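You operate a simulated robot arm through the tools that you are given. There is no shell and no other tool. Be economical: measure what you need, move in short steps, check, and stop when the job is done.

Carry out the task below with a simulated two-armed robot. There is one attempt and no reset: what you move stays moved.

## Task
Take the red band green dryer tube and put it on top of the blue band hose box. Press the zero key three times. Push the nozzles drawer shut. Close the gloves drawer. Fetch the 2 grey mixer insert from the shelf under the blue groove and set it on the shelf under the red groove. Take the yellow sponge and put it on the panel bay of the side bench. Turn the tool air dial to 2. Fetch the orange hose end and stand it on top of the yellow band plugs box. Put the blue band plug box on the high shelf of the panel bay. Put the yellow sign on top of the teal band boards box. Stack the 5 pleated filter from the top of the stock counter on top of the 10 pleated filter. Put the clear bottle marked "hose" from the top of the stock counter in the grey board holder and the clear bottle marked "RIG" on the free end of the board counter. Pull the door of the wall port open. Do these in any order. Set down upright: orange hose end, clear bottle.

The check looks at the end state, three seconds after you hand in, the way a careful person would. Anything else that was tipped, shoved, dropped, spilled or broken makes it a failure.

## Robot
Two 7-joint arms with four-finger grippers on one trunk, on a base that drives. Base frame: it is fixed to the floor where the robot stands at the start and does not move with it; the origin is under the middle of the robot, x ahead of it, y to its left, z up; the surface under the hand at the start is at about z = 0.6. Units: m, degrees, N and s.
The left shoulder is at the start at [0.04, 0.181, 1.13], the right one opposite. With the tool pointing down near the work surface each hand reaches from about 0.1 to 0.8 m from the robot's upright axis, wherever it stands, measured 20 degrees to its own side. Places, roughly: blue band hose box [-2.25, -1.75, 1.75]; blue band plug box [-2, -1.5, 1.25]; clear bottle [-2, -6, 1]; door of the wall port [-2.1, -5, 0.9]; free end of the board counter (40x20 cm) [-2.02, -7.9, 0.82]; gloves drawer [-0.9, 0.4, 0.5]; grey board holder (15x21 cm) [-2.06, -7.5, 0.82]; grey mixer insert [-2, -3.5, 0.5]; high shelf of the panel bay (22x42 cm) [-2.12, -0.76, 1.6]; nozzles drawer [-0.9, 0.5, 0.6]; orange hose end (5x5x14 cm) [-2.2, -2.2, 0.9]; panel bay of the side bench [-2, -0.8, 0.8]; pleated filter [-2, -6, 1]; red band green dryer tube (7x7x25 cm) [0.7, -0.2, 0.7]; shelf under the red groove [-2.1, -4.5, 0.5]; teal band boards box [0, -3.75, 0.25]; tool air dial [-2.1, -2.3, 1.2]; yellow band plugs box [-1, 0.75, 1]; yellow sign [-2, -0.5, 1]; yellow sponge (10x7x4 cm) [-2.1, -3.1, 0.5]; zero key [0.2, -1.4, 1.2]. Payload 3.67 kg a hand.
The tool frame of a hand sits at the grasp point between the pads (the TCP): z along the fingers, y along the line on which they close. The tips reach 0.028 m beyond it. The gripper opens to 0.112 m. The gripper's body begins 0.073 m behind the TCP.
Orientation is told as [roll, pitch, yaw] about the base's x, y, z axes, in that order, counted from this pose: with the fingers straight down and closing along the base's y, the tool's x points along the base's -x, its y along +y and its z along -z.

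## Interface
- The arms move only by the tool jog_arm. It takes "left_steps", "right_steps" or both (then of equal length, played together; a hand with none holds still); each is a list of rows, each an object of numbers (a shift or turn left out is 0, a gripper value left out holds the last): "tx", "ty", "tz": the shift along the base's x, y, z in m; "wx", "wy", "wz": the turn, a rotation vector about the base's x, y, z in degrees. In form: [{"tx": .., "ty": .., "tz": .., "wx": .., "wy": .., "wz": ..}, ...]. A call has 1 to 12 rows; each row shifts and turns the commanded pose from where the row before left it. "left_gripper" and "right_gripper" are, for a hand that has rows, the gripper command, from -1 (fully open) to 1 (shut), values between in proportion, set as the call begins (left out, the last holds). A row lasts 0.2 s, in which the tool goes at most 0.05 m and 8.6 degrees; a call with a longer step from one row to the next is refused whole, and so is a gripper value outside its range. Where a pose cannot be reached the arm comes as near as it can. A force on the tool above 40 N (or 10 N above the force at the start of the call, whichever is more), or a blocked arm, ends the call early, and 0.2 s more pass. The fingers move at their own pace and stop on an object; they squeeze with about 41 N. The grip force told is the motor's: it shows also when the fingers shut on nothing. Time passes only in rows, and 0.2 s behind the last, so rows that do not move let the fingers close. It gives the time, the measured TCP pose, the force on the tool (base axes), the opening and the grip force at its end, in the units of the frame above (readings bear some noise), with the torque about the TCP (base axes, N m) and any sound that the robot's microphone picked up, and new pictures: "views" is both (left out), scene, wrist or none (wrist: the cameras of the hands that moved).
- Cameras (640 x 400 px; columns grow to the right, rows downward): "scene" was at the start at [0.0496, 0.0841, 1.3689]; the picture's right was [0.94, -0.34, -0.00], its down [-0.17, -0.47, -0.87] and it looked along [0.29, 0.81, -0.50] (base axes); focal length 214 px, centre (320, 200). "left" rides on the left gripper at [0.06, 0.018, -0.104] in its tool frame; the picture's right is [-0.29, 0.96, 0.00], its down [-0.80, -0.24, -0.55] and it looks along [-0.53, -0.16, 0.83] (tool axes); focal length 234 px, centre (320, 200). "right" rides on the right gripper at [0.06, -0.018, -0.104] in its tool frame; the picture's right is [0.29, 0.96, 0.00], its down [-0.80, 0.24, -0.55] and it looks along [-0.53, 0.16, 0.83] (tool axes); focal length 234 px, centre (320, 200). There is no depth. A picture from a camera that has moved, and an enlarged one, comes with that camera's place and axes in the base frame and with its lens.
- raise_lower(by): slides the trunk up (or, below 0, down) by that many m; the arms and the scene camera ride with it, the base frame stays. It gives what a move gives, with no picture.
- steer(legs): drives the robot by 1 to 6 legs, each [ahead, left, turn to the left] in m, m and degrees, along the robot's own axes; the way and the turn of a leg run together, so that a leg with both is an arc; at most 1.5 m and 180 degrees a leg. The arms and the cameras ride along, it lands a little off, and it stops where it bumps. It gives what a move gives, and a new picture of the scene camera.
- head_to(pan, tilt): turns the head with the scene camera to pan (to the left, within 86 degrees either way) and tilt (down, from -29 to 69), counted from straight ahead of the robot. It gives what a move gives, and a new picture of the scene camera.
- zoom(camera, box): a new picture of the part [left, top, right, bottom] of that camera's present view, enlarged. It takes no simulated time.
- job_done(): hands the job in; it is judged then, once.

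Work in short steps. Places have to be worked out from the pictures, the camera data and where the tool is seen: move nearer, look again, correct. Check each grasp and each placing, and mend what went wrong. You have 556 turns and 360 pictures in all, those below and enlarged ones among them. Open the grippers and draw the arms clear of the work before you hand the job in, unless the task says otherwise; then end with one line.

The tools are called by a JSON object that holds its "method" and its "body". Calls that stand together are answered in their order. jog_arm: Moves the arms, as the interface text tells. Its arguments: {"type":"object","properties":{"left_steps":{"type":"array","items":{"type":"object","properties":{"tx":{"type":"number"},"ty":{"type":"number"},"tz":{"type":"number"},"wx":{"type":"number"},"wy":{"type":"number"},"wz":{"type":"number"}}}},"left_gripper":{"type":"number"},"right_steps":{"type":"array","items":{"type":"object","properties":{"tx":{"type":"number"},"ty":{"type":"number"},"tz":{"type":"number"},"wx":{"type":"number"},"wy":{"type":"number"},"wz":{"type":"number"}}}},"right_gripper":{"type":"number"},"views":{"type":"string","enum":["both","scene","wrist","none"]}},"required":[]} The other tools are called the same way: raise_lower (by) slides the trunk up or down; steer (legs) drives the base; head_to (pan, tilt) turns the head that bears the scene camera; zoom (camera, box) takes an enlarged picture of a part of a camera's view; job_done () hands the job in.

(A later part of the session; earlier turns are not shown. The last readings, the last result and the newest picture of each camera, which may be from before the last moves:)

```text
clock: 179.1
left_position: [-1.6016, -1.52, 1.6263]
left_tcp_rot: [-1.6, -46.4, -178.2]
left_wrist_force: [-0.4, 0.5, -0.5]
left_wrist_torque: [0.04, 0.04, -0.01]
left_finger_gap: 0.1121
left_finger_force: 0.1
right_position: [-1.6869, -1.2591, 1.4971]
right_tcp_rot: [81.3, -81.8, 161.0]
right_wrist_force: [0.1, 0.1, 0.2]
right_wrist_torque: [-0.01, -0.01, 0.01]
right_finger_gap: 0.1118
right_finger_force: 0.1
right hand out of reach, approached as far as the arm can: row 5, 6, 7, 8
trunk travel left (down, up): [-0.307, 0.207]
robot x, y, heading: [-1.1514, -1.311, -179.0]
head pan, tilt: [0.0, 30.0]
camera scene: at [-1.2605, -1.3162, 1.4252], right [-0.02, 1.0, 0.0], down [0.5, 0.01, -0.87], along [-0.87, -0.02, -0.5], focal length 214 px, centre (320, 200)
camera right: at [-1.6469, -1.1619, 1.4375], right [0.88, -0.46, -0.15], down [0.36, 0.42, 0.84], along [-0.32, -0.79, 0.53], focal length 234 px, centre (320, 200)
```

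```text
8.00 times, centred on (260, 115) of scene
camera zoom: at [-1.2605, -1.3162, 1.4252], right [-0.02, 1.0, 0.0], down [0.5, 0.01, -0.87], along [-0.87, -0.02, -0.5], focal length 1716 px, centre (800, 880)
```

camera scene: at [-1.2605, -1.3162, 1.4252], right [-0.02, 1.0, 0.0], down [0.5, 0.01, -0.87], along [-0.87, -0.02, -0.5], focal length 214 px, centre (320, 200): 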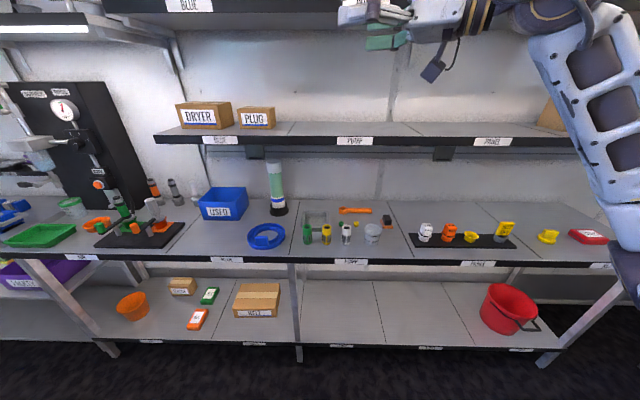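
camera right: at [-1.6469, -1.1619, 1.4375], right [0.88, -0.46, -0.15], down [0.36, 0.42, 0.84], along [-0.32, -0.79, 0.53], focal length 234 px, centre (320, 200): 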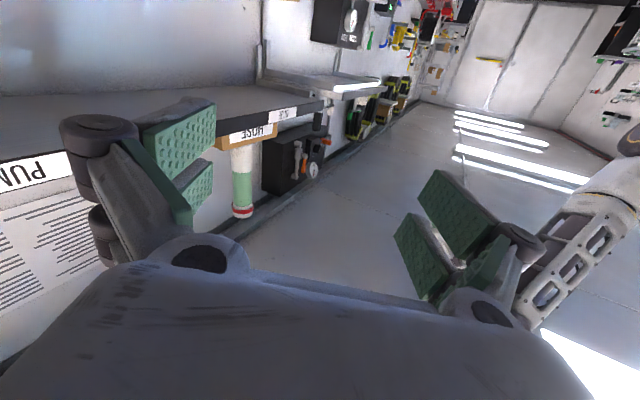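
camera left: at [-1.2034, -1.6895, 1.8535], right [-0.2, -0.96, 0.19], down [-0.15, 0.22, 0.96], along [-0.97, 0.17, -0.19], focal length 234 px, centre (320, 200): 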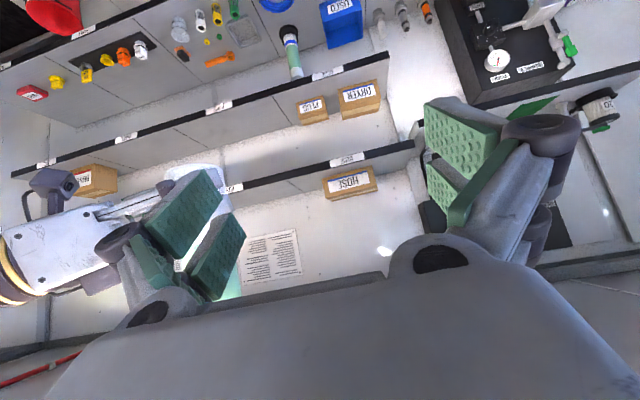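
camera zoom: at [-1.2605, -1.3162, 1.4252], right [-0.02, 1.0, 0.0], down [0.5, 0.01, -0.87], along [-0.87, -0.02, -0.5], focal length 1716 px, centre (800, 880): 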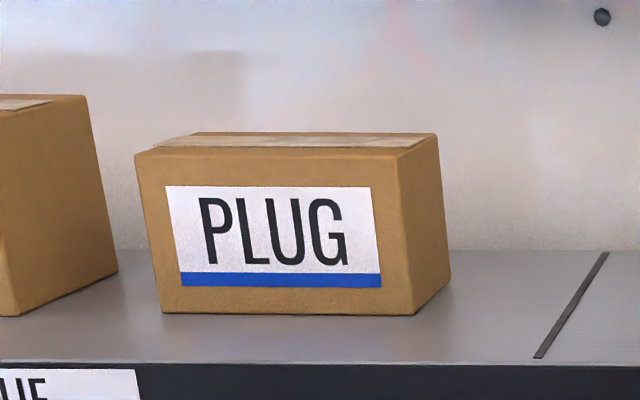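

Box: width 0.121, depth 0.087, height 0.07, centre (-2.139,-1.576), top z≈1.32. I'll grip front-to-back with fingers pointing down-left. I reorient the right hand and retract the left.

{"method": "jog_arm", "body": {"right_steps": [{"wx": 8}, {"wx": 8}, {"wx": 8}, {"wx": 8}, {"wx": 8}, {"wx": 8}, {"wz": 8}, {"wz": 8}, {"wz": 8}, {"wz": 4}, {}], "left_steps": [{"tx": 0.03, "ty": -0.02}, {"tx": 0.03, "ty": -0.02}, {"tx": 0.03, "ty": -0.02}, {"tx": 0.03, "ty": -0.02}, {"tz": -0.04}, {"tz": -0.04}, {"tz": -0.04}, {"tz": -0.04}, {"tz": -0.04}, {}, {}], "views": "wrist"}}

```text
clock: 181.5
left_position: [-1.483, -1.5991, 1.4245]
left_tcp_rot: [-1.7, -46.5, -178.3]
left_wrist_force: [-0.4, 0.2, -0.8]
left_wrist_torque: [0.04, -0.04, 0.03]
left_finger_gap: 0.112
left_finger_force: 0.0
right_position: [-1.6876, -1.2596, 1.497]
right_tcp_rot: [2.1, -74.5, -121.1]
right_wrist_force: [-0.7, 0.4, -0.5]
right_wrist_torque: [-0.02, -0.02, -0.03]
right_finger_gap: 0.112
right_finger_force: 0.1
right hand out of reach, approached as far as the arm can: row 3, 4, 5, 6, 7, 8, 9, 10
trunk travel left (down, up): [-0.307, 0.207]
robot x, y, heading: [-1.1476, -1.3133, -178.9]
head pan, tilt: [0.0, 30.0]
camera right: at [-1.6471, -1.1492, 1.4667], right [0.88, -0.4, -0.27], down [0.36, 0.17, 0.92], along [-0.32, -0.9, 0.29], focal length 234 px, centre (320, 200)
camera left: at [-1.3661, -1.6178, 1.4534], right [-0.19, -0.96, 0.19], down [-0.15, 0.22, 0.96], along [-0.97, 0.15, -0.19], focal length 234 px, centre (320, 200)
```

right: 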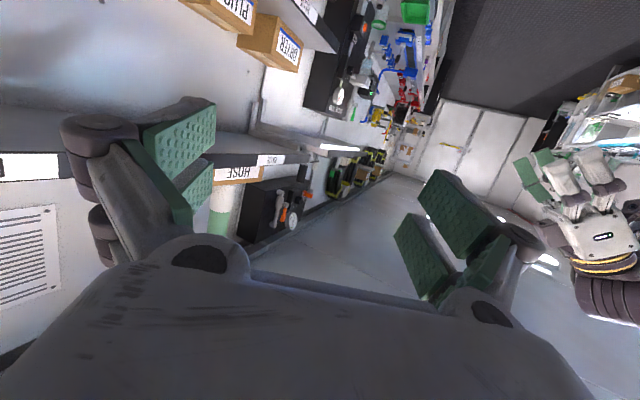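
left: 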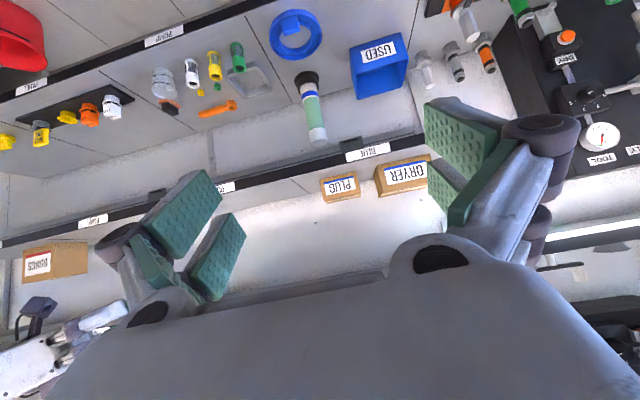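

The wrist is stuck at this height; I lower the hand first and rotate it to fingers-down there.

{"method": "jog_arm", "body": {"right_steps": [{"tz": -0.035, "wx": 7.0, "wy": -3.9}, {"tz": -0.035, "wx": 7.0, "wy": -3.9}, {"tz": -0.035, "wx": 7.0, "wy": -3.9}, {"tz": -0.035, "wx": 7.0, "wy": -3.9}, {"tz": -0.035, "wx": 7.0, "wy": -3.9}, {"wx": 7.0, "wy": -3.9}, {"wx": 7.0, "wy": -3.9}, {"wx": 7.0, "wy": -3.9}, {}], "views": "none"}}

```text
clock: 183.5
left_position: [-1.4843, -1.5996, 1.4252]
left_tcp_rot: [-1.6, -46.4, -178.2]
left_wrist_force: [0.6, -0.2, -0.3]
left_wrist_torque: [0.0, -0.01, -0.01]
left_finger_gap: 0.112
left_finger_force: 0.1
right_position: [-1.6763, -1.2646, 1.3168]
right_tcp_rot: [0.6, -10.4, -120.0]
right_wrist_force: [0.0, 0.2, 0.8]
right_wrist_torque: [-0.01, -0.04, -0.01]
right_finger_gap: 0.1121
right_finger_force: 0.1
right hand out of reach, approached as far as the arm can: row 8
trunk travel left (down, up): [-0.307, 0.207]
robot x, y, heading: [-1.1518, -1.3151, -178.7]
head pan, tilt: [0.0, 30.0]
```

Fingers now nearly down. I yaw 30° more and lean the fingers ~35° to the left.

{"method": "jog_arm", "body": {"right_steps": [{"wz": 7.5}, {"wz": 7.5}, {"wz": 7.5}, {"wz": 7.5}, {"wx": -7}, {"wx": -7}, {"wx": -7}, {}], "views": "none"}}

```text
clock: 185.3
left_position: [-1.4823, -1.5995, 1.4259]
left_tcp_rot: [-1.7, -46.5, -178.2]
left_wrist_force: [0.5, 0.0, -0.5]
left_wrist_torque: [-0.01, -0.04, -0.01]
left_finger_gap: 0.112
left_finger_force: 0.0
right_position: [-1.5121, -1.3202, 1.2766]
right_tcp_rot: [0.3, -31.4, -89.5]
right_wrist_force: [-0.2, -0.3, -0.1]
right_wrist_torque: [0.03, 0.0, 0.01]
right_finger_gap: 0.112
right_finger_force: 0.1
right hand out of reach, approached as far as the arm can: row 1, 2, 3, 4
trunk travel left (down, up): [-0.307, 0.207]
robot x, y, heading: [-1.1506, -1.3153, -178.7]
head pan, tilt: [0.0, 30.0]
```

Orientation reached, though the hand drew nearer. I test how far forward it can go like this.

{"method": "jog_arm", "body": {"right_steps": [{"tx": -0.04}, {"tx": -0.04}, {"tx": -0.04}, {"tx": -0.04}, {"tx": -0.04}, {"tx": -0.04}, {}], "views": "none"}}

```text
clock: 186.9
left_position: [-1.483, -1.5991, 1.4259]
left_tcp_rot: [-1.7, -46.4, -178.2]
left_wrist_force: [0.7, -0.3, 0.2]
left_wrist_torque: [0.0, 0.01, 0.02]
left_finger_gap: 0.1119
left_finger_force: 0.1
right_position: [-1.5209, -1.3229, 1.2831]
right_tcp_rot: [0.4, -31.4, -89.8]
right_wrist_force: [0.3, 0.1, -0.1]
right_wrist_torque: [0.02, 0.0, 0.0]
right_finger_gap: 0.1119
right_finger_force: 0.1
right hand out of reach, approached as far as the arm can: row 1, 2, 3, 4, 5, 6
trunk travel left (down, up): [-0.307, 0.207]
robot x, y, heading: [-1.148, -1.3089, -178.8]
head pan, tilt: [0.0, 30.0]
```

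A front-back grip isn't reachable, so I'll turn the PLUG box 90° by pushing its front-left corner to the right with the closed left fingers; then its 0.087 m side faces me. I drive nearer and bring the left hand in.

{"method": "jog_arm", "body": {"right_steps": [{"ty": 0.04}, {"ty": 0.04}, {"ty": 0.04}, {"ty": 0.04}, {"ty": 0.04}], "left_steps": [{}, {}, {}, {}, {}], "left_gripper": 1, "views": "none"}}

{"method": "steer", "body": {"legs": [[0.23, 0.17, 0]]}}

{"method": "jog_arm", "body": {"left_steps": [{"tx": -0.04, "ty": 0.01, "tz": -0.01}, {"tx": -0.04, "ty": 0.015, "tz": -0.01}, {"tx": -0.04, "ty": 0.015, "tz": -0.015}, {"tx": -0.04, "ty": 0.015, "tz": -0.015}, {"tx": -0.04, "ty": 0.015, "tz": -0.015}, {"tx": -0.04, "ty": 0.015, "tz": -0.015}, {}], "views": "both"}}

```text
clock: 188.1
left_position: [-1.4813, -1.5984, 1.4249]
left_tcp_rot: [-1.6, -46.4, -178.3]
left_wrist_force: [0.6, 0.7, -1.1]
left_wrist_torque: [-0.02, 0.0, 0.0]
left_finger_gap: 0.0
left_finger_force: 35.6
right_position: [-1.4492, -1.1633, 1.2925]
right_tcp_rot: [0.5, -31.5, -89.7]
right_wrist_force: [0.4, 0.6, 0.2]
right_wrist_torque: [-0.03, 0.0, 0.04]
right_finger_gap: 0.1119
right_finger_force: 0.1
right hand out of reach, approached as far as the arm can: row 1, 2, 3, 4, 5
trunk travel left (down, up): [-0.307, 0.207]
robot x, y, heading: [-1.1473, -1.3124, -178.6]
head pan, tilt: [0.0, 30.0]
```

```text
clock: 190.1
left_position: [-1.7041, -1.7761, 1.4258]
left_tcp_rot: [-1.5, -46.5, -177.9]
left_wrist_force: [-1.0, -0.2, -0.2]
left_wrist_torque: [-0.03, 0.01, 0.0]
left_finger_gap: 0.0
left_finger_force: 35.2
right_position: [-1.6766, -1.3413, 1.2926]
right_tcp_rot: [0.3, -31.4, -89.4]
right_wrist_force: [-0.4, 0.0, 0.5]
right_wrist_torque: [0.03, -0.02, -0.04]
right_finger_gap: 0.1118
right_finger_force: 0.0
trunk travel left (down, up): [-0.307, 0.207]
robot x, y, heading: [-1.3736, -1.4858, -178.5]
head pan, tilt: [0.0, 30.0]
camera scene: at [-1.4852, -1.491, 1.4252], right [-0.03, 1.0, 0.0], down [0.5, 0.01, -0.87], along [-0.87, -0.02, -0.5], focal length 214 px, centre (320, 200)
```

scene: 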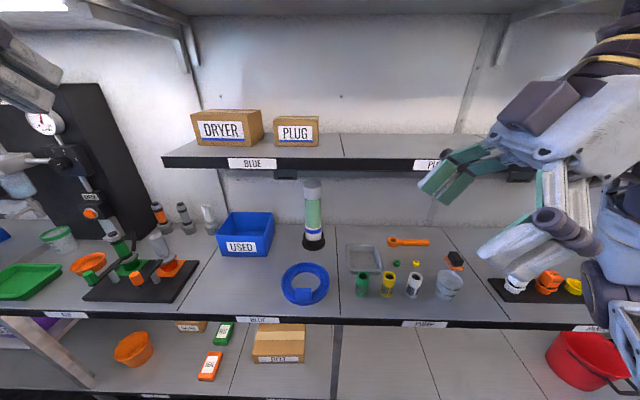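

```text
clock: 191.7
left_position: [-1.946, -1.691, 1.3455]
left_tcp_rot: [-1.7, -46.6, -177.8]
left_wrist_force: [-0.4, 0.2, 0.1]
left_wrist_torque: [0.04, 0.0, -0.01]
left_finger_gap: 0.0
left_finger_force: 36.2
right_position: [-1.676, -1.3431, 1.2937]
right_tcp_rot: [0.4, -31.5, -89.5]
right_wrist_force: [0.0, 0.1, -0.7]
right_wrist_torque: [0.0, 0.0, -0.03]
right_finger_gap: 0.1121
right_finger_force: 0.0
trunk travel left (down, up): [-0.307, 0.207]
robot x, y, heading: [-1.374, -1.4856, -178.7]
head pan, tilt: [0.0, 30.0]
camera scene: at [-1.4841, -1.4918, 1.4253], right [-0.03, 1.0, 0.0], down [0.5, 0.01, -0.87], along [-0.87, -0.02, -0.5], focal length 214 px, centre (320, 200)
camera left: at [-1.8287, -1.7087, 1.3738], right [-0.18, -0.96, 0.19], down [-0.15, 0.22, 0.96], along [-0.97, 0.15, -0.18], focal length 234 px, centre (320, 200)
```

scene: 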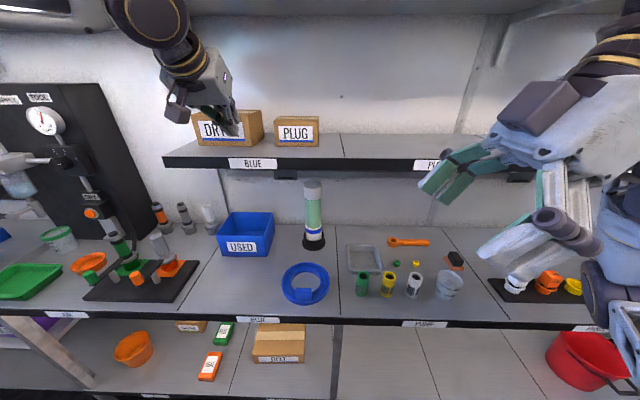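
left: 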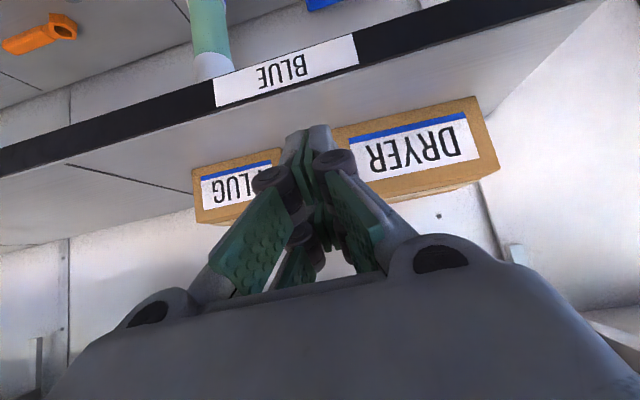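

The gap between DRYER (right edge y≈-1.703) and PLUG (left edge ≈-1.638) takes the finger pair. I align at y≈-1.668 and enter.

{"method": "jog_arm", "body": {"left_steps": [{"ty": 0.022, "tz": -0.02}, {"tx": -0.03, "tz": -0.015}, {"tx": -0.03, "tz": -0.015}, {"tx": -0.03, "tz": -0.005}, {"tx": -0.03}, {"tx": -0.018}, {}], "views": "both"}}

```text
clock: 193.3
left_position: [-2.0824, -1.6681, 1.2912]
left_tcp_rot: [-1.6, -46.6, -177.8]
left_wrist_force: [0.7, 0.0, 0.2]
left_wrist_torque: [0.03, 0.01, 0.02]
left_finger_gap: 0.0
left_finger_force: 35.4
right_position: [-1.6753, -1.3414, 1.2931]
right_tcp_rot: [0.4, -31.6, -89.4]
right_wrist_force: [0.9, 0.3, -0.4]
right_wrist_torque: [-0.03, 0.01, -0.02]
right_finger_gap: 0.1118
right_finger_force: 0.1
trunk travel left (down, up): [-0.307, 0.207]
robot x, y, heading: [-1.3743, -1.4841, -178.4]
head pan, tilt: [0.0, 30.0]
camera scene: at [-1.4848, -1.491, 1.4252], right [-0.03, 1.0, 0.0], down [0.5, 0.01, -0.87], along [-0.87, -0.02, -0.5], focal length 214 px, centre (320, 200)
camera left: at [-1.9663, -1.6858, 1.3194], right [-0.18, -0.96, 0.19], down [-0.15, 0.22, 0.96], along [-0.97, 0.15, -0.18], focal length 234 px, centre (320, 200)
```

scene: 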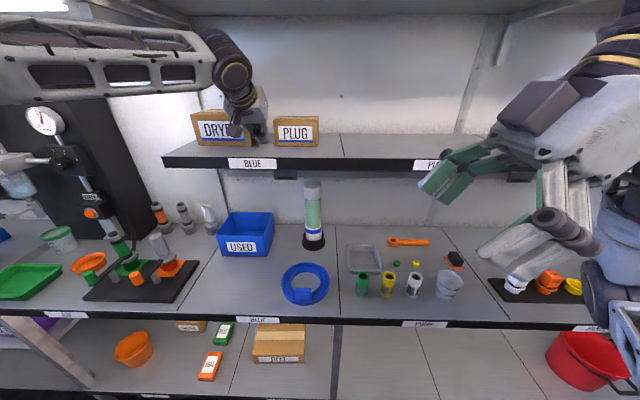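
left: 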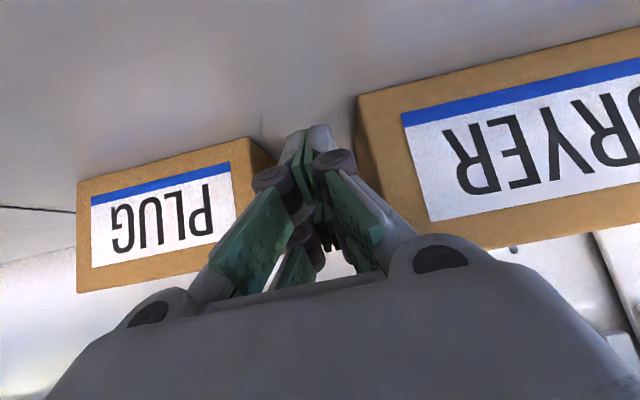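

The fingers are in the gap. I push the front-left corner right by about 7 cm.

{"method": "jog_arm", "body": {"left_steps": [{"ty": 0.015}, {"ty": 0.015}, {"ty": 0.015}, {"ty": 0.015}, {"ty": 0.015}, {"ty": 0.01}], "views": "wrist"}}

```text
clock: 194.7
left_position: [-2.0752, -1.6104, 1.2859]
left_tcp_rot: [-1.9, -46.5, -177.9]
left_wrist_force: [-1.0, 1.0, 2.5]
left_wrist_torque: [-0.01, 0.08, -0.03]
left_finger_gap: 0.0001
left_finger_force: 35.5
left hand out of reach, approached as far as the arm can: row 4, 5, 6
right_position: [-1.6762, -1.3401, 1.2925]
right_tcp_rot: [0.4, -31.6, -89.4]
right_wrist_force: [-0.1, 0.1, 1.2]
right_wrist_torque: [-0.02, -0.02, 0.03]
right_finger_gap: 0.112
right_finger_force: 0.0
trunk travel left (down, up): [-0.307, 0.207]
robot x, y, heading: [-1.3728, -1.4901, -178.4]
head pan, tilt: [0.0, 30.0]
camera left: at [-1.9582, -1.6294, 1.3134], right [-0.18, -0.96, 0.19], down [-0.15, 0.22, 0.96], along [-0.97, 0.15, -0.18], focal length 234 px, centre (320, 200)
```

left: 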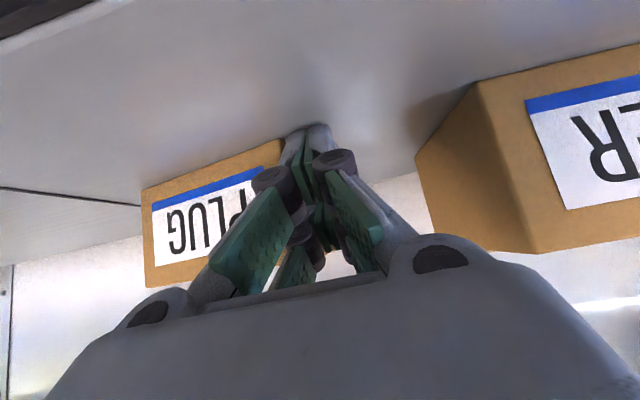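

The arm hit its inward limit and slid in front of the box. I re-enter deeper and push by strafing the base instead.

{"method": "jog_arm", "body": {"left_steps": [{"ty": -0.02}, {"ty": -0.02}, {"ty": -0.015}, {"tx": -0.015}, {"tx": -0.015}, {}], "views": "none"}}

{"method": "steer", "body": {"legs": [[0, -0.09, 0]]}}

{"method": "zoom", "body": {"camera": "left", "box": [0, 0, 640, 400]}}

```text
clock: 196.1
left_position: [-2.1041, -1.6687, 1.2863]
left_tcp_rot: [-1.7, -46.6, -178.0]
left_wrist_force: [1.5, 0.8, 7.5]
left_wrist_torque: [-0.05, -0.08, 0.03]
left_finger_gap: 0.0
left_finger_force: 36.1
right_position: [-1.6757, -1.3418, 1.2931]
right_tcp_rot: [0.4, -31.4, -89.4]
right_wrist_force: [-0.3, 0.2, 0.5]
right_wrist_torque: [-0.02, 0.01, 0.02]
right_finger_gap: 0.1119
right_finger_force: 0.0
trunk travel left (down, up): [-0.307, 0.207]
robot x, y, heading: [-1.3715, -1.4859, -178.2]
head pan, tilt: [0.0, 30.0]
```

```text
clock: 197.2
left_position: [-2.1063, -1.5806, 1.2858]
left_tcp_rot: [-1.5, -46.5, -177.8]
left_wrist_force: [0.7, -5.9, 10.2]
left_wrist_torque: [-0.3, -0.02, 0.03]
left_finger_gap: 0.0
left_finger_force: 34.9
right_position: [-1.6769, -1.2519, 1.2935]
right_tcp_rot: [0.5, -31.5, -89.4]
right_wrist_force: [0.0, 1.7, 0.4]
right_wrist_torque: [-0.03, 0.03, -0.01]
right_finger_gap: 0.1116
right_finger_force: 0.1
trunk travel left (down, up): [-0.307, 0.207]
robot x, y, heading: [-1.3749, -1.3994, -178.8]
head pan, tilt: [0.0, 30.0]
camera scene: at [-1.4861, -1.4013, 1.4253], right [-0.03, 1.0, 0.0], down [0.5, 0.01, -0.87], along [-0.87, -0.02, -0.5], focal length 214 px, centre (320, 200)
```

scene: 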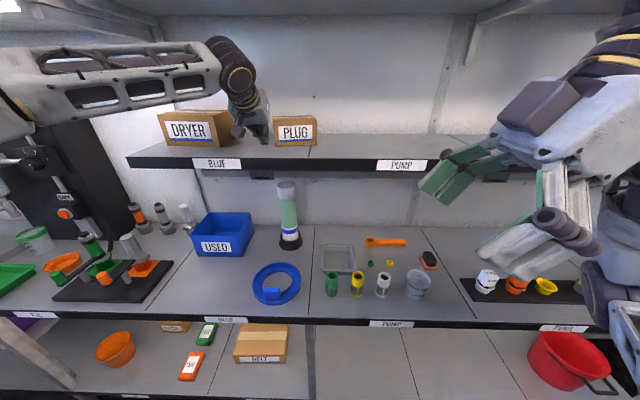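

```text
1.00 times, centred on (320, 200) of left (not enlarged: the box is as wide or as high as the picture)
camera zoom: at [-1.9894, -1.5969, 1.3136], right [-0.18, -0.96, 0.19], down [-0.15, 0.22, 0.96], along [-0.97, 0.14, -0.18], focal length 234 px, centre (320, 200)
```

zoom: 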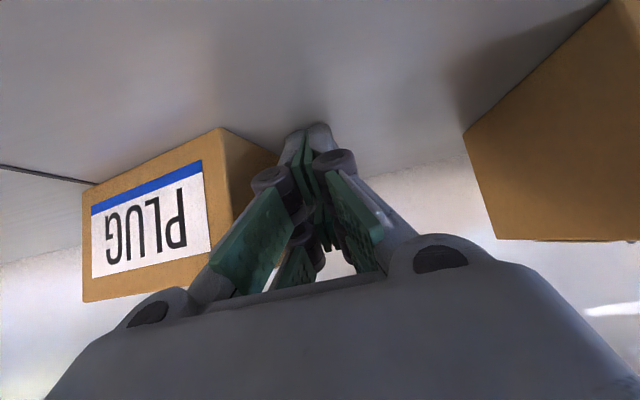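

The box has begun rotating. I lift the fingertips 5 mm off the shelf and push another 8 cm.

{"method": "jog_arm", "body": {"left_steps": [{"tz": 0.006, "tx": 0.006}, {}], "views": "none"}}

{"method": "steer", "body": {"legs": [[0, -0.08, 0]]}}

{"method": "zoom", "body": {"camera": "left", "box": [0, 0, 640, 400]}}

```text
clock: 197.8
left_position: [-2.1014, -1.5803, 1.2908]
left_tcp_rot: [-1.6, -46.4, -177.9]
left_wrist_force: [0.1, 0.1, 0.0]
left_wrist_torque: [-0.01, 0.0, 0.02]
left_finger_gap: 0.0001
left_finger_force: 35.5
right_position: [-1.6799, -1.2521, 1.2923]
right_tcp_rot: [0.4, -31.4, -89.6]
right_wrist_force: [0.3, 0.8, 0.5]
right_wrist_torque: [-0.01, -0.03, 0.01]
right_finger_gap: 0.112
right_finger_force: 0.1
trunk travel left (down, up): [-0.307, 0.207]
robot x, y, heading: [-1.3747, -1.4004, -178.6]
head pan, tilt: [0.0, 30.0]
```

```text
clock: 198.9
left_position: [-2.1046, -1.5012, 1.2914]
left_tcp_rot: [-1.5, -46.4, -177.8]
left_wrist_force: [-0.1, 0.7, 0.6]
left_wrist_torque: [-0.05, -0.04, 0.02]
left_finger_gap: 0.0
left_finger_force: 35.5
right_position: [-1.6808, -1.1746, 1.293]
right_tcp_rot: [0.4, -31.5, -89.4]
right_wrist_force: [-0.7, 0.1, 0.3]
right_wrist_torque: [-0.03, -0.01, 0.01]
right_finger_gap: 0.1122
right_finger_force: 0.1
trunk travel left (down, up): [-0.307, 0.207]
robot x, y, heading: [-1.3773, -1.3183, -178.5]
head pan, tilt: [0.0, 30.0]
camera scene: at [-1.49, -1.324, 1.4252], right [-0.03, 1.0, 0.0], down [0.5, 0.01, -0.87], along [-0.87, -0.02, -0.5], focal length 214 px, centre (320, 200)
```

scene: 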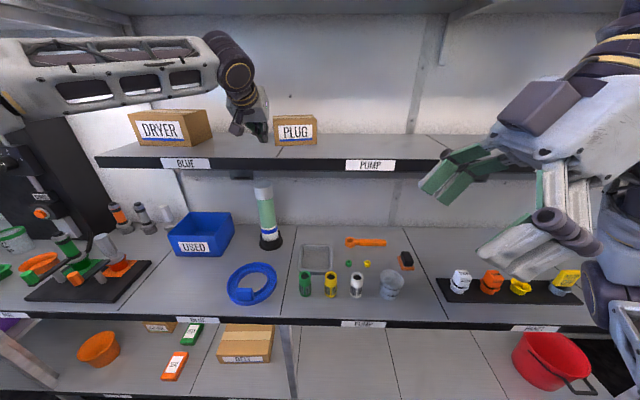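

```text
1.00 times, centred on (320, 200) of left (not enlarged: the box is as wide or as high as the picture)
camera zoom: at [-1.9871, -1.5194, 1.3189], right [-0.18, -0.96, 0.19], down [-0.15, 0.22, 0.96], along [-0.97, 0.15, -0.19], focal length 234 px, centre (320, 200)
```

zoom: 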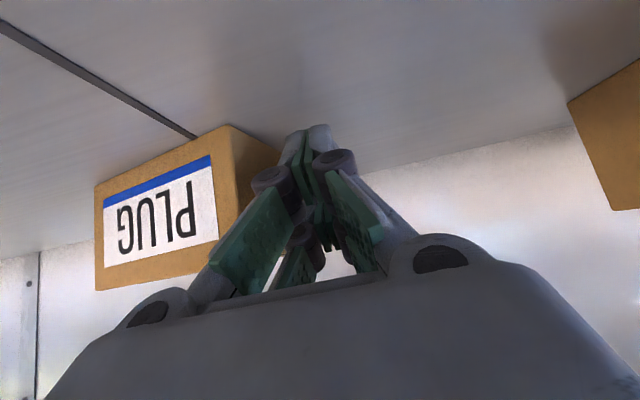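

The finger reached too deep so the box mostly slid. I pull back 2.4 cm so only the front corner is pushed, and push 9 cm again.

{"method": "jog_arm", "body": {"left_steps": [{"ty": -0.01}, {"tx": 0.024}, {}], "views": "none"}}

{"method": "steer", "body": {"legs": [[0, -0.09, 0]]}}

{"method": "zoom", "body": {"camera": "left", "box": [0, 0, 640, 400]}}

```text
clock: 199.7
left_position: [-2.0814, -1.5112, 1.2902]
left_tcp_rot: [-1.5, -46.4, -177.9]
left_wrist_force: [-0.1, -0.5, 0.0]
left_wrist_torque: [0.0, 0.01, 0.0]
left_finger_gap: 0.0001
left_finger_force: 35.4
right_position: [-1.6819, -1.1732, 1.2923]
right_tcp_rot: [0.5, -31.4, -89.6]
right_wrist_force: [0.0, -0.8, -0.2]
right_wrist_torque: [-0.02, -0.03, -0.01]
right_finger_gap: 0.1122
right_finger_force: 0.0
trunk travel left (down, up): [-0.307, 0.207]
robot x, y, heading: [-1.3793, -1.3195, -178.6]
head pan, tilt: [0.0, 30.0]
```

```text
clock: 200.8
left_position: [-2.0828, -1.422, 1.2904]
left_tcp_rot: [-1.4, -46.4, -177.7]
left_wrist_force: [-0.1, 0.9, 0.0]
left_wrist_torque: [-0.08, 0.02, 0.03]
left_finger_gap: 0.0001
left_finger_force: 35.7
right_position: [-1.6832, -1.0836, 1.2933]
right_tcp_rot: [0.4, -31.6, -89.4]
right_wrist_force: [-0.1, 1.0, 0.3]
right_wrist_torque: [-0.02, 0.03, 0.03]
right_finger_gap: 0.1121
right_finger_force: 0.1
trunk travel left (down, up): [-0.307, 0.207]
robot x, y, heading: [-1.3826, -1.228, -178.3]
head pan, tilt: [0.0, 30.0]
camera scene: at [-1.4925, -1.2332, 1.4252], right [-0.03, 1.0, 0.0], down [0.5, 0.01, -0.87], along [-0.87, -0.02, -0.5], focal length 214 px, centre (320, 200)
```

scene: 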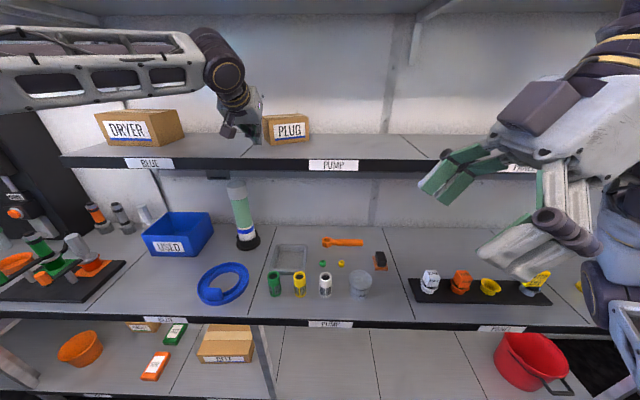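

```text
1.00 times, centred on (320, 200) of left (not enlarged: the box is as wide or as high as the picture)
camera zoom: at [-1.9653, -1.4391, 1.3191], right [-0.18, -0.96, 0.19], down [-0.15, 0.22, 0.96], along [-0.97, 0.14, -0.19], focal length 234 px, centre (320, 200)
```

zoom: 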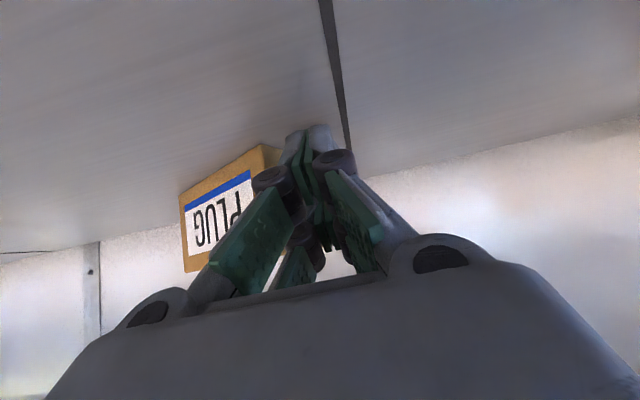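

Rotated ~25° so far. I push another 12 cm at the corner.

{"method": "jog_arm", "body": {"left_steps": [{"ty": -0.008}, {"tx": -0.004}, {}], "views": "none"}}

{"method": "steer", "body": {"legs": [[0, -0.13, 0]]}}

{"method": "zoom", "body": {"camera": "left", "box": [0, 0, 640, 400]}}

```text
clock: 201.6
left_position: [-2.0866, -1.4297, 1.2914]
left_tcp_rot: [-1.5, -46.4, -177.9]
left_wrist_force: [-0.3, 0.8, -0.5]
left_wrist_torque: [-0.02, 0.02, 0.0]
left_finger_gap: 0.0
left_finger_force: 35.4
right_position: [-1.6834, -1.084, 1.2927]
right_tcp_rot: [0.4, -31.5, -89.3]
right_wrist_force: [-0.2, -0.6, -0.2]
right_wrist_torque: [0.01, -0.01, 0.02]
right_finger_gap: 0.1122
right_finger_force: 0.0
trunk travel left (down, up): [-0.307, 0.207]
robot x, y, heading: [-1.3804, -1.2278, -178.5]
head pan, tilt: [0.0, 30.0]
```

```text
clock: 202.9
left_position: [-2.0916, -1.3001, 1.2899]
left_tcp_rot: [-1.7, -46.3, -177.7]
left_wrist_force: [-0.5, 0.1, -0.2]
left_wrist_torque: [0.02, 0.01, -0.01]
left_finger_gap: 0.0003
left_finger_force: 36.1
right_position: [-1.6865, -0.9548, 1.2931]
right_tcp_rot: [0.4, -31.4, -89.4]
right_wrist_force: [-0.7, -0.8, 0.6]
right_wrist_torque: [-0.01, 0.0, 0.0]
right_finger_gap: 0.1118
right_finger_force: 0.1
trunk travel left (down, up): [-0.307, 0.207]
robot x, y, heading: [-1.3817, -1.0953, -178.4]
head pan, tilt: [0.0, 30.0]
camera scene: at [-1.496, -1.104, 1.4252], right [-0.03, 1.0, 0.0], down [0.5, 0.01, -0.87], along [-0.87, -0.02, -0.5], focal length 214 px, centre (320, 200)
```

scene: 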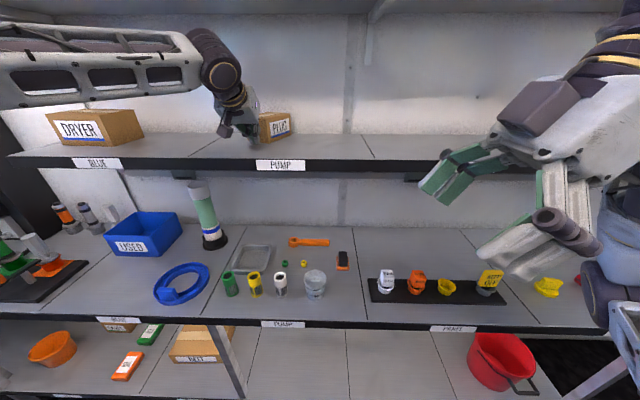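

```text
1.00 times, centred on (320, 200) of left (not enlarged: the box is as wide or as high as the picture)
camera zoom: at [-1.9732, -1.3174, 1.3188], right [-0.18, -0.97, 0.19], down [-0.15, 0.22, 0.96], along [-0.97, 0.14, -0.19], focal length 234 px, centre (320, 200)
```

zoom: 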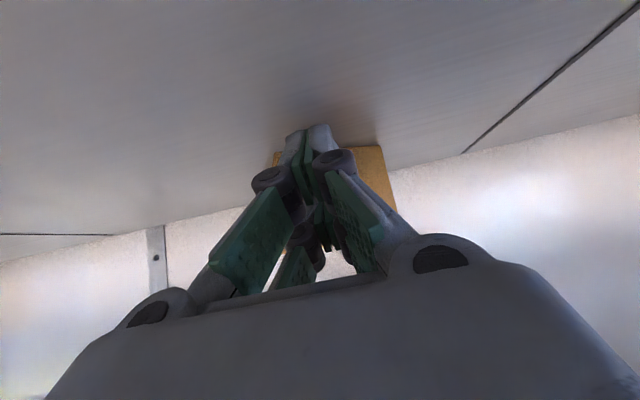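

The finger has passed in front. I enlarge the box to see its orientation.

{"method": "zoom", "body": {"camera": "scene", "box": [200, 90, 320, 165]}}

```text
5.33 times, centred on (260, 128) of scene
camera zoom: at [-1.496, -1.104, 1.4252], right [-0.03, 1.0, 0.0], down [0.5, 0.01, -0.87], along [-0.87, -0.02, -0.5], focal length 1144 px, centre (640, 587)
```

zoom: 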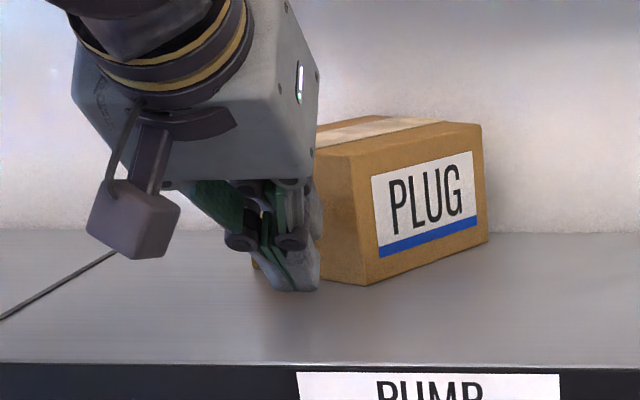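

The box is now rotated ~62°; its long side points along heading ~152°, which suits the left hand. I back the hand out, open it and yaw it -28°, and strafe left 8 cm.

{"method": "jog_arm", "body": {"left_steps": [{"tx": 0.04}, {"tx": 0.04}, {"tx": 0.04, "wz": -7}, {"wz": -7, "tz": 0.02}, {"wz": -7, "tz": 0.02}, {"wz": -7, "tz": 0.02}, {}], "left_gripper": -1, "views": "none"}}

{"method": "steer", "body": {"legs": [[0.0, 0.1, 0]]}}

{"method": "zoom", "body": {"camera": "left", "box": [0, 0, 640, 400]}}

```text
clock: 204.5
left_position: [-1.9693, -1.2992, 1.3523]
left_tcp_rot: [-1.6, -46.5, 154.3]
left_wrist_force: [0.4, 0.2, 0.1]
left_wrist_torque: [-0.02, 0.01, 0.0]
left_finger_gap: 0.1117
left_finger_force: 0.0
right_position: [-1.6862, -0.9532, 1.2923]
right_tcp_rot: [0.5, -31.5, -89.4]
right_wrist_force: [-0.7, -0.4, -0.1]
right_wrist_torque: [0.0, 0.01, 0.02]
right_finger_gap: 0.1121
right_finger_force: 0.2
trunk travel left (down, up): [-0.307, 0.207]
robot x, y, heading: [-1.3815, -1.0973, -178.8]
head pan, tilt: [0.0, 30.0]
```

```text
clock: 205.7
left_position: [-1.9658, -1.4019, 1.3508]
left_tcp_rot: [-1.7, -46.5, 154.4]
left_wrist_force: [0.1, 0.1, -0.6]
left_wrist_torque: [0.04, 0.0, -0.01]
left_finger_gap: 0.1123
left_finger_force: 0.0
right_position: [-1.6857, -1.0536, 1.293]
right_tcp_rot: [0.5, -31.5, -89.2]
right_wrist_force: [0.4, -0.4, -0.9]
right_wrist_torque: [0.02, 0.01, 0.01]
right_finger_gap: 0.1122
right_finger_force: 0.0
trunk travel left (down, up): [-0.307, 0.207]
robot x, y, heading: [-1.3803, -1.1982, -178.3]
head pan, tilt: [0.0, 30.0]
camera scene: at [-1.4931, -1.2036, 1.4252], right [-0.03, 1.0, 0.0], down [0.5, 0.01, -0.87], along [-0.87, -0.03, -0.5], focal length 214 px, centre (320, 200)
```

scene: 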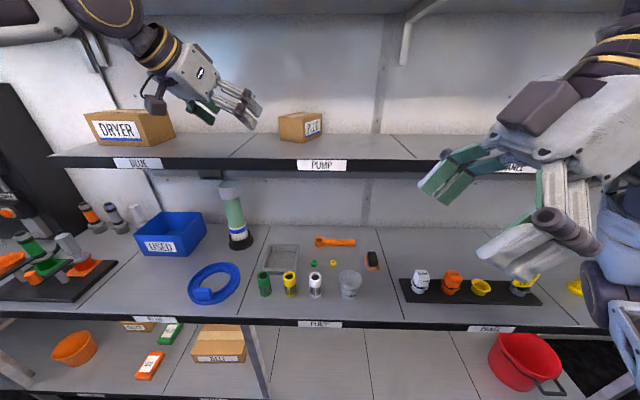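

```text
1.00 times, centred on (320, 200) of left (not enlarged: the box is as wide or as high as the picture)
camera zoom: at [-1.8698, -1.4711, 1.3798], right [-0.61, -0.77, 0.19], down [-0.03, 0.26, 0.96], along [-0.79, 0.58, -0.19], focal length 234 px, centre (320, 200)
```

zoom: 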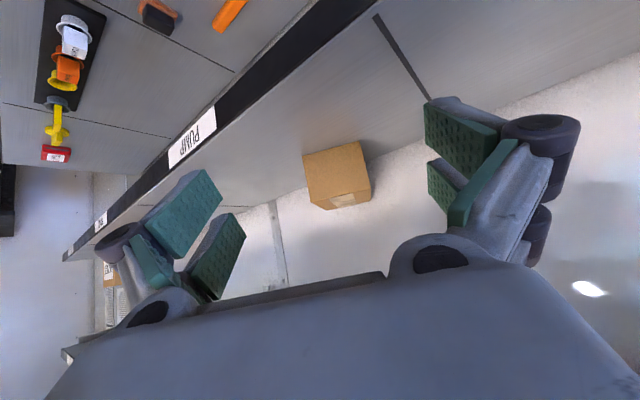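

The box's end face is right ahead (heading ~150°), target TCP (-2.169,-1.291,1.29). I move in.

{"method": "jog_arm", "body": {"left_steps": [{"wz": -4, "tx": -0.03, "ty": 0.016, "tz": -0.015}, {"tx": -0.035, "ty": 0.019, "tz": -0.015}, {"tx": -0.035, "ty": 0.019, "tz": -0.012}, {"tx": -0.035, "ty": 0.019, "tz": -0.01}, {"tx": -0.03, "ty": 0.017, "tz": -0.008}, {}], "left_gripper": -1, "views": "wrist"}}

```text
clock: 207.1
left_position: [-2.1198, -1.3164, 1.293]
left_tcp_rot: [-1.4, -46.4, 150.4]
left_wrist_force: [0.4, 0.3, -0.3]
left_wrist_torque: [0.0, 0.0, 0.02]
left_finger_gap: 0.1119
left_finger_force: 0.1
left hand out of reach, approached as far as the arm can: row 5
right_position: [-1.6832, -1.0547, 1.2928]
right_tcp_rot: [0.4, -31.6, -89.2]
right_wrist_force: [0.4, -0.1, 0.0]
right_wrist_torque: [-0.01, 0.0, -0.03]
right_finger_gap: 0.112
right_finger_force: 0.1
trunk travel left (down, up): [-0.307, 0.207]
robot x, y, heading: [-1.3805, -1.2009, -178.4]
head pan, tilt: [0.0, 30.0]
camera left: at [-2.0294, -1.3924, 1.3213], right [-0.66, -0.73, 0.19], down [-0.01, 0.27, 0.96], along [-0.75, 0.64, -0.18], focal length 234 px, centre (320, 200)
```

left: 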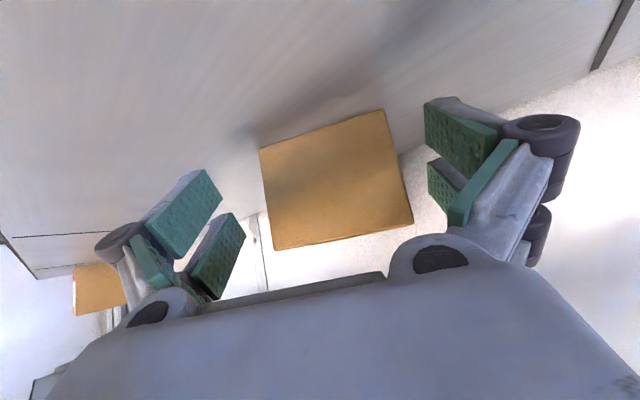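

Box end face is centred between the fingers. I close the last ~5 cm with the base.

{"method": "steer", "body": {"legs": [[0.045, -0.012, 0]]}}

{"method": "jog_arm", "body": {"left_steps": [{}, {}, {}, {}], "left_gripper": 1, "views": "wrist"}}

```text
clock: 208.0
left_position: [-2.1627, -1.3073, 1.2939]
left_tcp_rot: [-1.5, -46.7, 150.4]
left_wrist_force: [-1.0, -0.3, 0.1]
left_wrist_torque: [0.01, 0.0, -0.03]
left_finger_gap: 0.1118
left_finger_force: 0.0
right_position: [-1.7263, -1.0451, 1.293]
right_tcp_rot: [0.3, -31.3, -89.2]
right_wrist_force: [0.7, -0.2, 0.2]
right_wrist_torque: [0.02, -0.01, 0.02]
right_finger_gap: 0.1122
right_finger_force: 0.1
trunk travel left (down, up): [-0.307, 0.207]
robot x, y, heading: [-1.4221, -1.1907, -178.3]
head pan, tilt: [0.0, 30.0]
camera scene: at [-1.5345, -1.1944, 1.4254], right [-0.03, 1.0, 0.0], down [0.5, 0.02, -0.87], along [-0.87, -0.03, -0.5], focal length 214 px, centre (320, 200)
```

scene: 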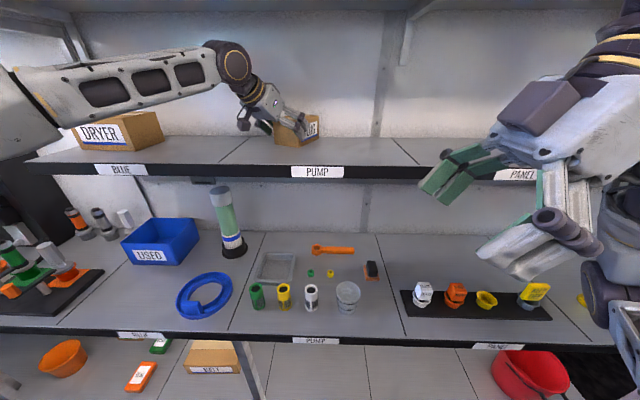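

```text
clock: 209.0
left_position: [-2.164, -1.3079, 1.293]
left_tcp_rot: [-1.6, -46.6, 150.6]
left_wrist_force: [8.3, -4.3, 3.5]
left_wrist_torque: [-0.62, -0.49, 0.24]
left_finger_gap: 0.0848
left_finger_force: 41.5
right_position: [-1.7266, -1.0443, 1.2931]
right_tcp_rot: [0.3, -31.6, -89.1]
right_wrist_force: [-0.1, 0.2, -0.3]
right_wrist_torque: [-0.01, 0.04, 0.0]
right_finger_gap: 0.1116
right_finger_force: 0.1
trunk travel left (down, up): [-0.307, 0.207]
robot x, y, heading: [-1.4284, -1.1899, -178.4]
head pan, tilt: [0.0, 30.0]
camera left: at [-2.0723, -1.3839, 1.3215], right [-0.66, -0.73, 0.19], down [-0.01, 0.26, 0.96], along [-0.75, 0.63, -0.18], focal length 234 px, centre (320, 200)
```

left: 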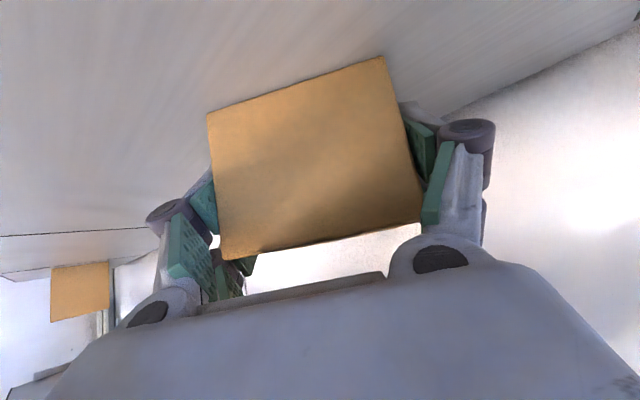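

Gripped (85 mm). I lift 3 cm, back out, raise the trunk, and lift the arm further.

{"method": "raise_lower", "body": {"by": 0.03}}

{"method": "steer", "body": {"legs": [[-0.35, 0, 0]]}}

{"method": "raise_lower", "body": {"by": 0.17}}

{"method": "jog_arm", "body": {"left_steps": [{"tz": 0.04}, {"tz": 0.04}, {"tz": 0.04}, {"tz": 0.04}, {"tz": 0.04}, {"tz": 0.03}, {}], "left_gripper": 1, "views": "scene"}}

```text
clock: 209.7
left_position: [-2.1629, -1.3047, 1.3239]
left_tcp_rot: [-1.6, -46.7, 150.4]
left_wrist_force: [8.8, 0.8, -0.9]
left_wrist_torque: [0.03, -0.16, -0.22]
left_finger_gap: 0.0849
left_finger_force: 41.2
right_position: [-1.7265, -1.0438, 1.3228]
right_tcp_rot: [0.3, -31.5, -89.2]
right_wrist_force: [-0.4, 0.7, 0.1]
right_wrist_torque: [0.01, -0.06, 0.01]
right_finger_gap: 0.112
right_finger_force: 0.1
trunk travel left (down, up): [-0.337, 0.177]
robot x, y, heading: [-1.4217, -1.1904, -178.2]
head pan, tilt: [0.0, 30.0]
```

```text
clock: 212.0
left_position: [-1.8198, -1.2949, 1.3213]
left_tcp_rot: [-1.6, -46.4, 150.6]
left_wrist_force: [0.1, -0.2, -4.1]
left_wrist_torque: [-0.06, -0.1, 0.0]
left_finger_gap: 0.0849
left_finger_force: 41.4
right_position: [-1.3813, -1.0335, 1.3222]
right_tcp_rot: [0.4, -31.6, -89.3]
right_wrist_force: [0.3, 0.1, 0.1]
right_wrist_torque: [0.01, -0.02, -0.03]
right_finger_gap: 0.1121
right_finger_force: 0.0
trunk travel left (down, up): [-0.337, 0.177]
robot x, y, heading: [-1.0764, -1.1776, -178.1]
head pan, tilt: [0.0, 30.0]
camera scene: at [-1.1909, -1.1831, 1.4548], right [-0.03, 1.0, 0.0], down [0.5, 0.01, -0.87], along [-0.87, -0.03, -0.5], focal length 214 px, centre (320, 200)
```

scene: 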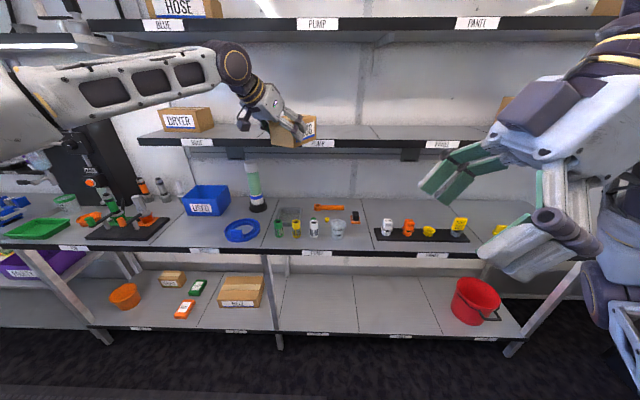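

```text
clock: 214.0
left_position: [-1.8183, -1.2966, 1.4913]
left_tcp_rot: [-1.6, -46.4, 150.4]
left_wrist_force: [0.3, -0.4, -4.0]
left_wrist_torque: [-0.06, -0.12, 0.02]
left_finger_gap: 0.0847
left_finger_force: 41.2
right_position: [-1.3814, -1.0338, 1.4937]
right_tcp_rot: [0.4, -31.5, -89.2]
right_wrist_force: [-0.3, 0.9, 1.0]
right_wrist_torque: [0.01, 0.01, 0.0]
right_finger_gap: 0.1117
right_finger_force: 0.1
trunk travel left (down, up): [-0.507, 0.007]
robot x, y, heading: [-1.0774, -1.1813, -178.4]
head pan, tilt: [0.0, 30.0]
```

```text
clock: 215.6
left_position: [-1.7896, -1.3466, 1.6248]
left_tcp_rot: [-1.7, -46.4, 150.7]
left_wrist_force: [-0.7, 0.0, -4.4]
left_wrist_torque: [-0.06, -0.12, 0.02]
left_finger_gap: 0.0849
left_finger_force: 40.8
left hand out of reach, approached as far as the arm can: row 1, 2, 3, 4, 5, 6
right_position: [-1.3833, -1.0341, 1.4922]
right_tcp_rot: [0.5, -31.5, -89.3]
right_wrist_force: [-0.1, -0.3, 0.4]
right_wrist_torque: [0.03, -0.03, 0.0]
right_finger_gap: 0.112
right_finger_force: 0.0
trunk travel left (down, up): [-0.507, 0.007]
robot x, y, heading: [-1.0745, -1.1775, -178.5]
head pan, tilt: [0.0, 30.0]
camera scene: at [-1.1921, -1.1829, 1.6251], right [-0.03, 1.0, 0.0], down [0.5, 0.01, -0.87], along [-0.86, -0.03, -0.5], focal length 214 px, centre (320, 200)
```

scene: 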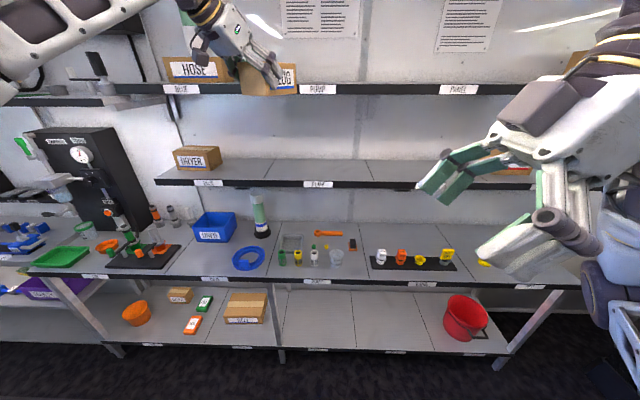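

Height is limited at this reach; I pull the hand in by 9 cm and raise to ~1.69, also check what the panel bay's top shelf looks like.

{"method": "jog_arm", "body": {"left_steps": [{"tx": 0.03}, {"tx": 0.03, "tz": 0.01}, {"tx": 0.03, "tz": 0.02}, {"tz": 0.02}, {"tz": 0.02}, {}], "right_steps": [{"tz": -0.04, "tx": 0.01}, {"tz": -0.04, "tx": 0.01}, {"tz": -0.04, "tx": 0.01}, {"tz": -0.04, "tx": 0.01}, {"tz": -0.04}, {"tz": -0.04}], "left_gripper": 1, "views": "none"}}

{"method": "steer", "body": {"legs": [[0, -0.55, 1.5]]}}

{"method": "zoom", "body": {"camera": "left", "box": [0, 0, 640, 400]}}

```text
clock: 217.0
left_position: [-1.7004, -1.3462, 1.6964]
left_tcp_rot: [-1.6, -46.5, 150.5]
left_wrist_force: [-0.1, 0.1, -3.3]
left_wrist_torque: [-0.06, -0.14, 0.0]
left_finger_gap: 0.085
left_finger_force: 41.7
right_position: [-1.36, -1.0689, 1.3756]
right_tcp_rot: [0.5, -31.5, -89.4]
right_wrist_force: [-1.1, 0.2, -0.6]
right_wrist_torque: [0.0, 0.01, 0.01]
right_finger_gap: 0.1119
right_finger_force: 0.2
right hand out of reach, approached as far as the arm can: row 2, 3, 4, 5, 6
trunk travel left (down, up): [-0.507, 0.007]
robot x, y, heading: [-1.0785, -1.177, -178.2]
head pan, tilt: [0.0, 30.0]
```

```text
clock: 220.2
left_position: [-1.718, -0.8142, 1.695]
left_tcp_rot: [-1.7, -46.5, 151.6]
left_wrist_force: [0.4, 0.0, -3.9]
left_wrist_torque: [-0.03, -0.08, -0.01]
left_finger_gap: 0.0847
left_finger_force: 41.1
right_position: [-1.382, -0.5288, 1.3736]
right_tcp_rot: [0.7, -31.3, -88.6]
right_wrist_force: [0.3, 0.4, 0.6]
right_wrist_torque: [-0.01, 0.03, 0.0]
right_finger_gap: 0.1117
right_finger_force: 0.1
trunk travel left (down, up): [-0.507, 0.007]
robot x, y, heading: [-1.098, -0.6304, -177.2]
head pan, tilt: [0.0, 30.0]
camera scene: at [-1.2107, -0.6412, 1.6252], right [-0.05, 1.0, 0.0], down [0.5, 0.02, -0.87], along [-0.86, -0.04, -0.5], focal length 214 px, centre (320, 200)
```

scene: 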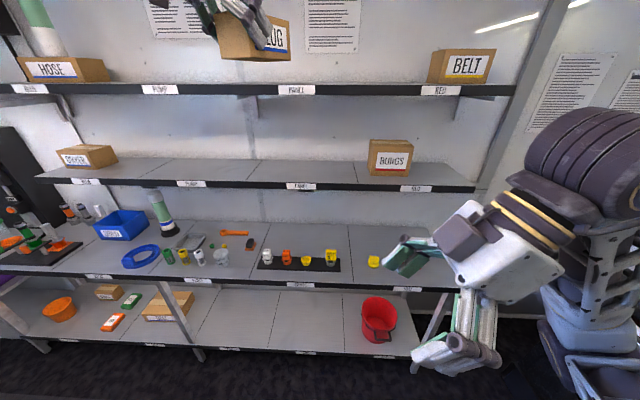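

```text
1.00 times, centred on (320, 200) of left (not enlarged: the box is as wide or as high as the picture)
camera zoom: at [-1.6265, -0.8883, 1.7235], right [-0.65, -0.74, 0.19], down [-0.02, 0.26, 0.96], along [-0.76, 0.62, -0.19], focal length 234 px, centre (320, 200)
```

zoom: 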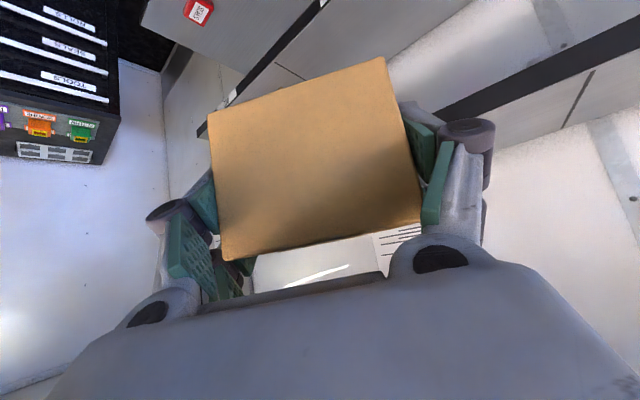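

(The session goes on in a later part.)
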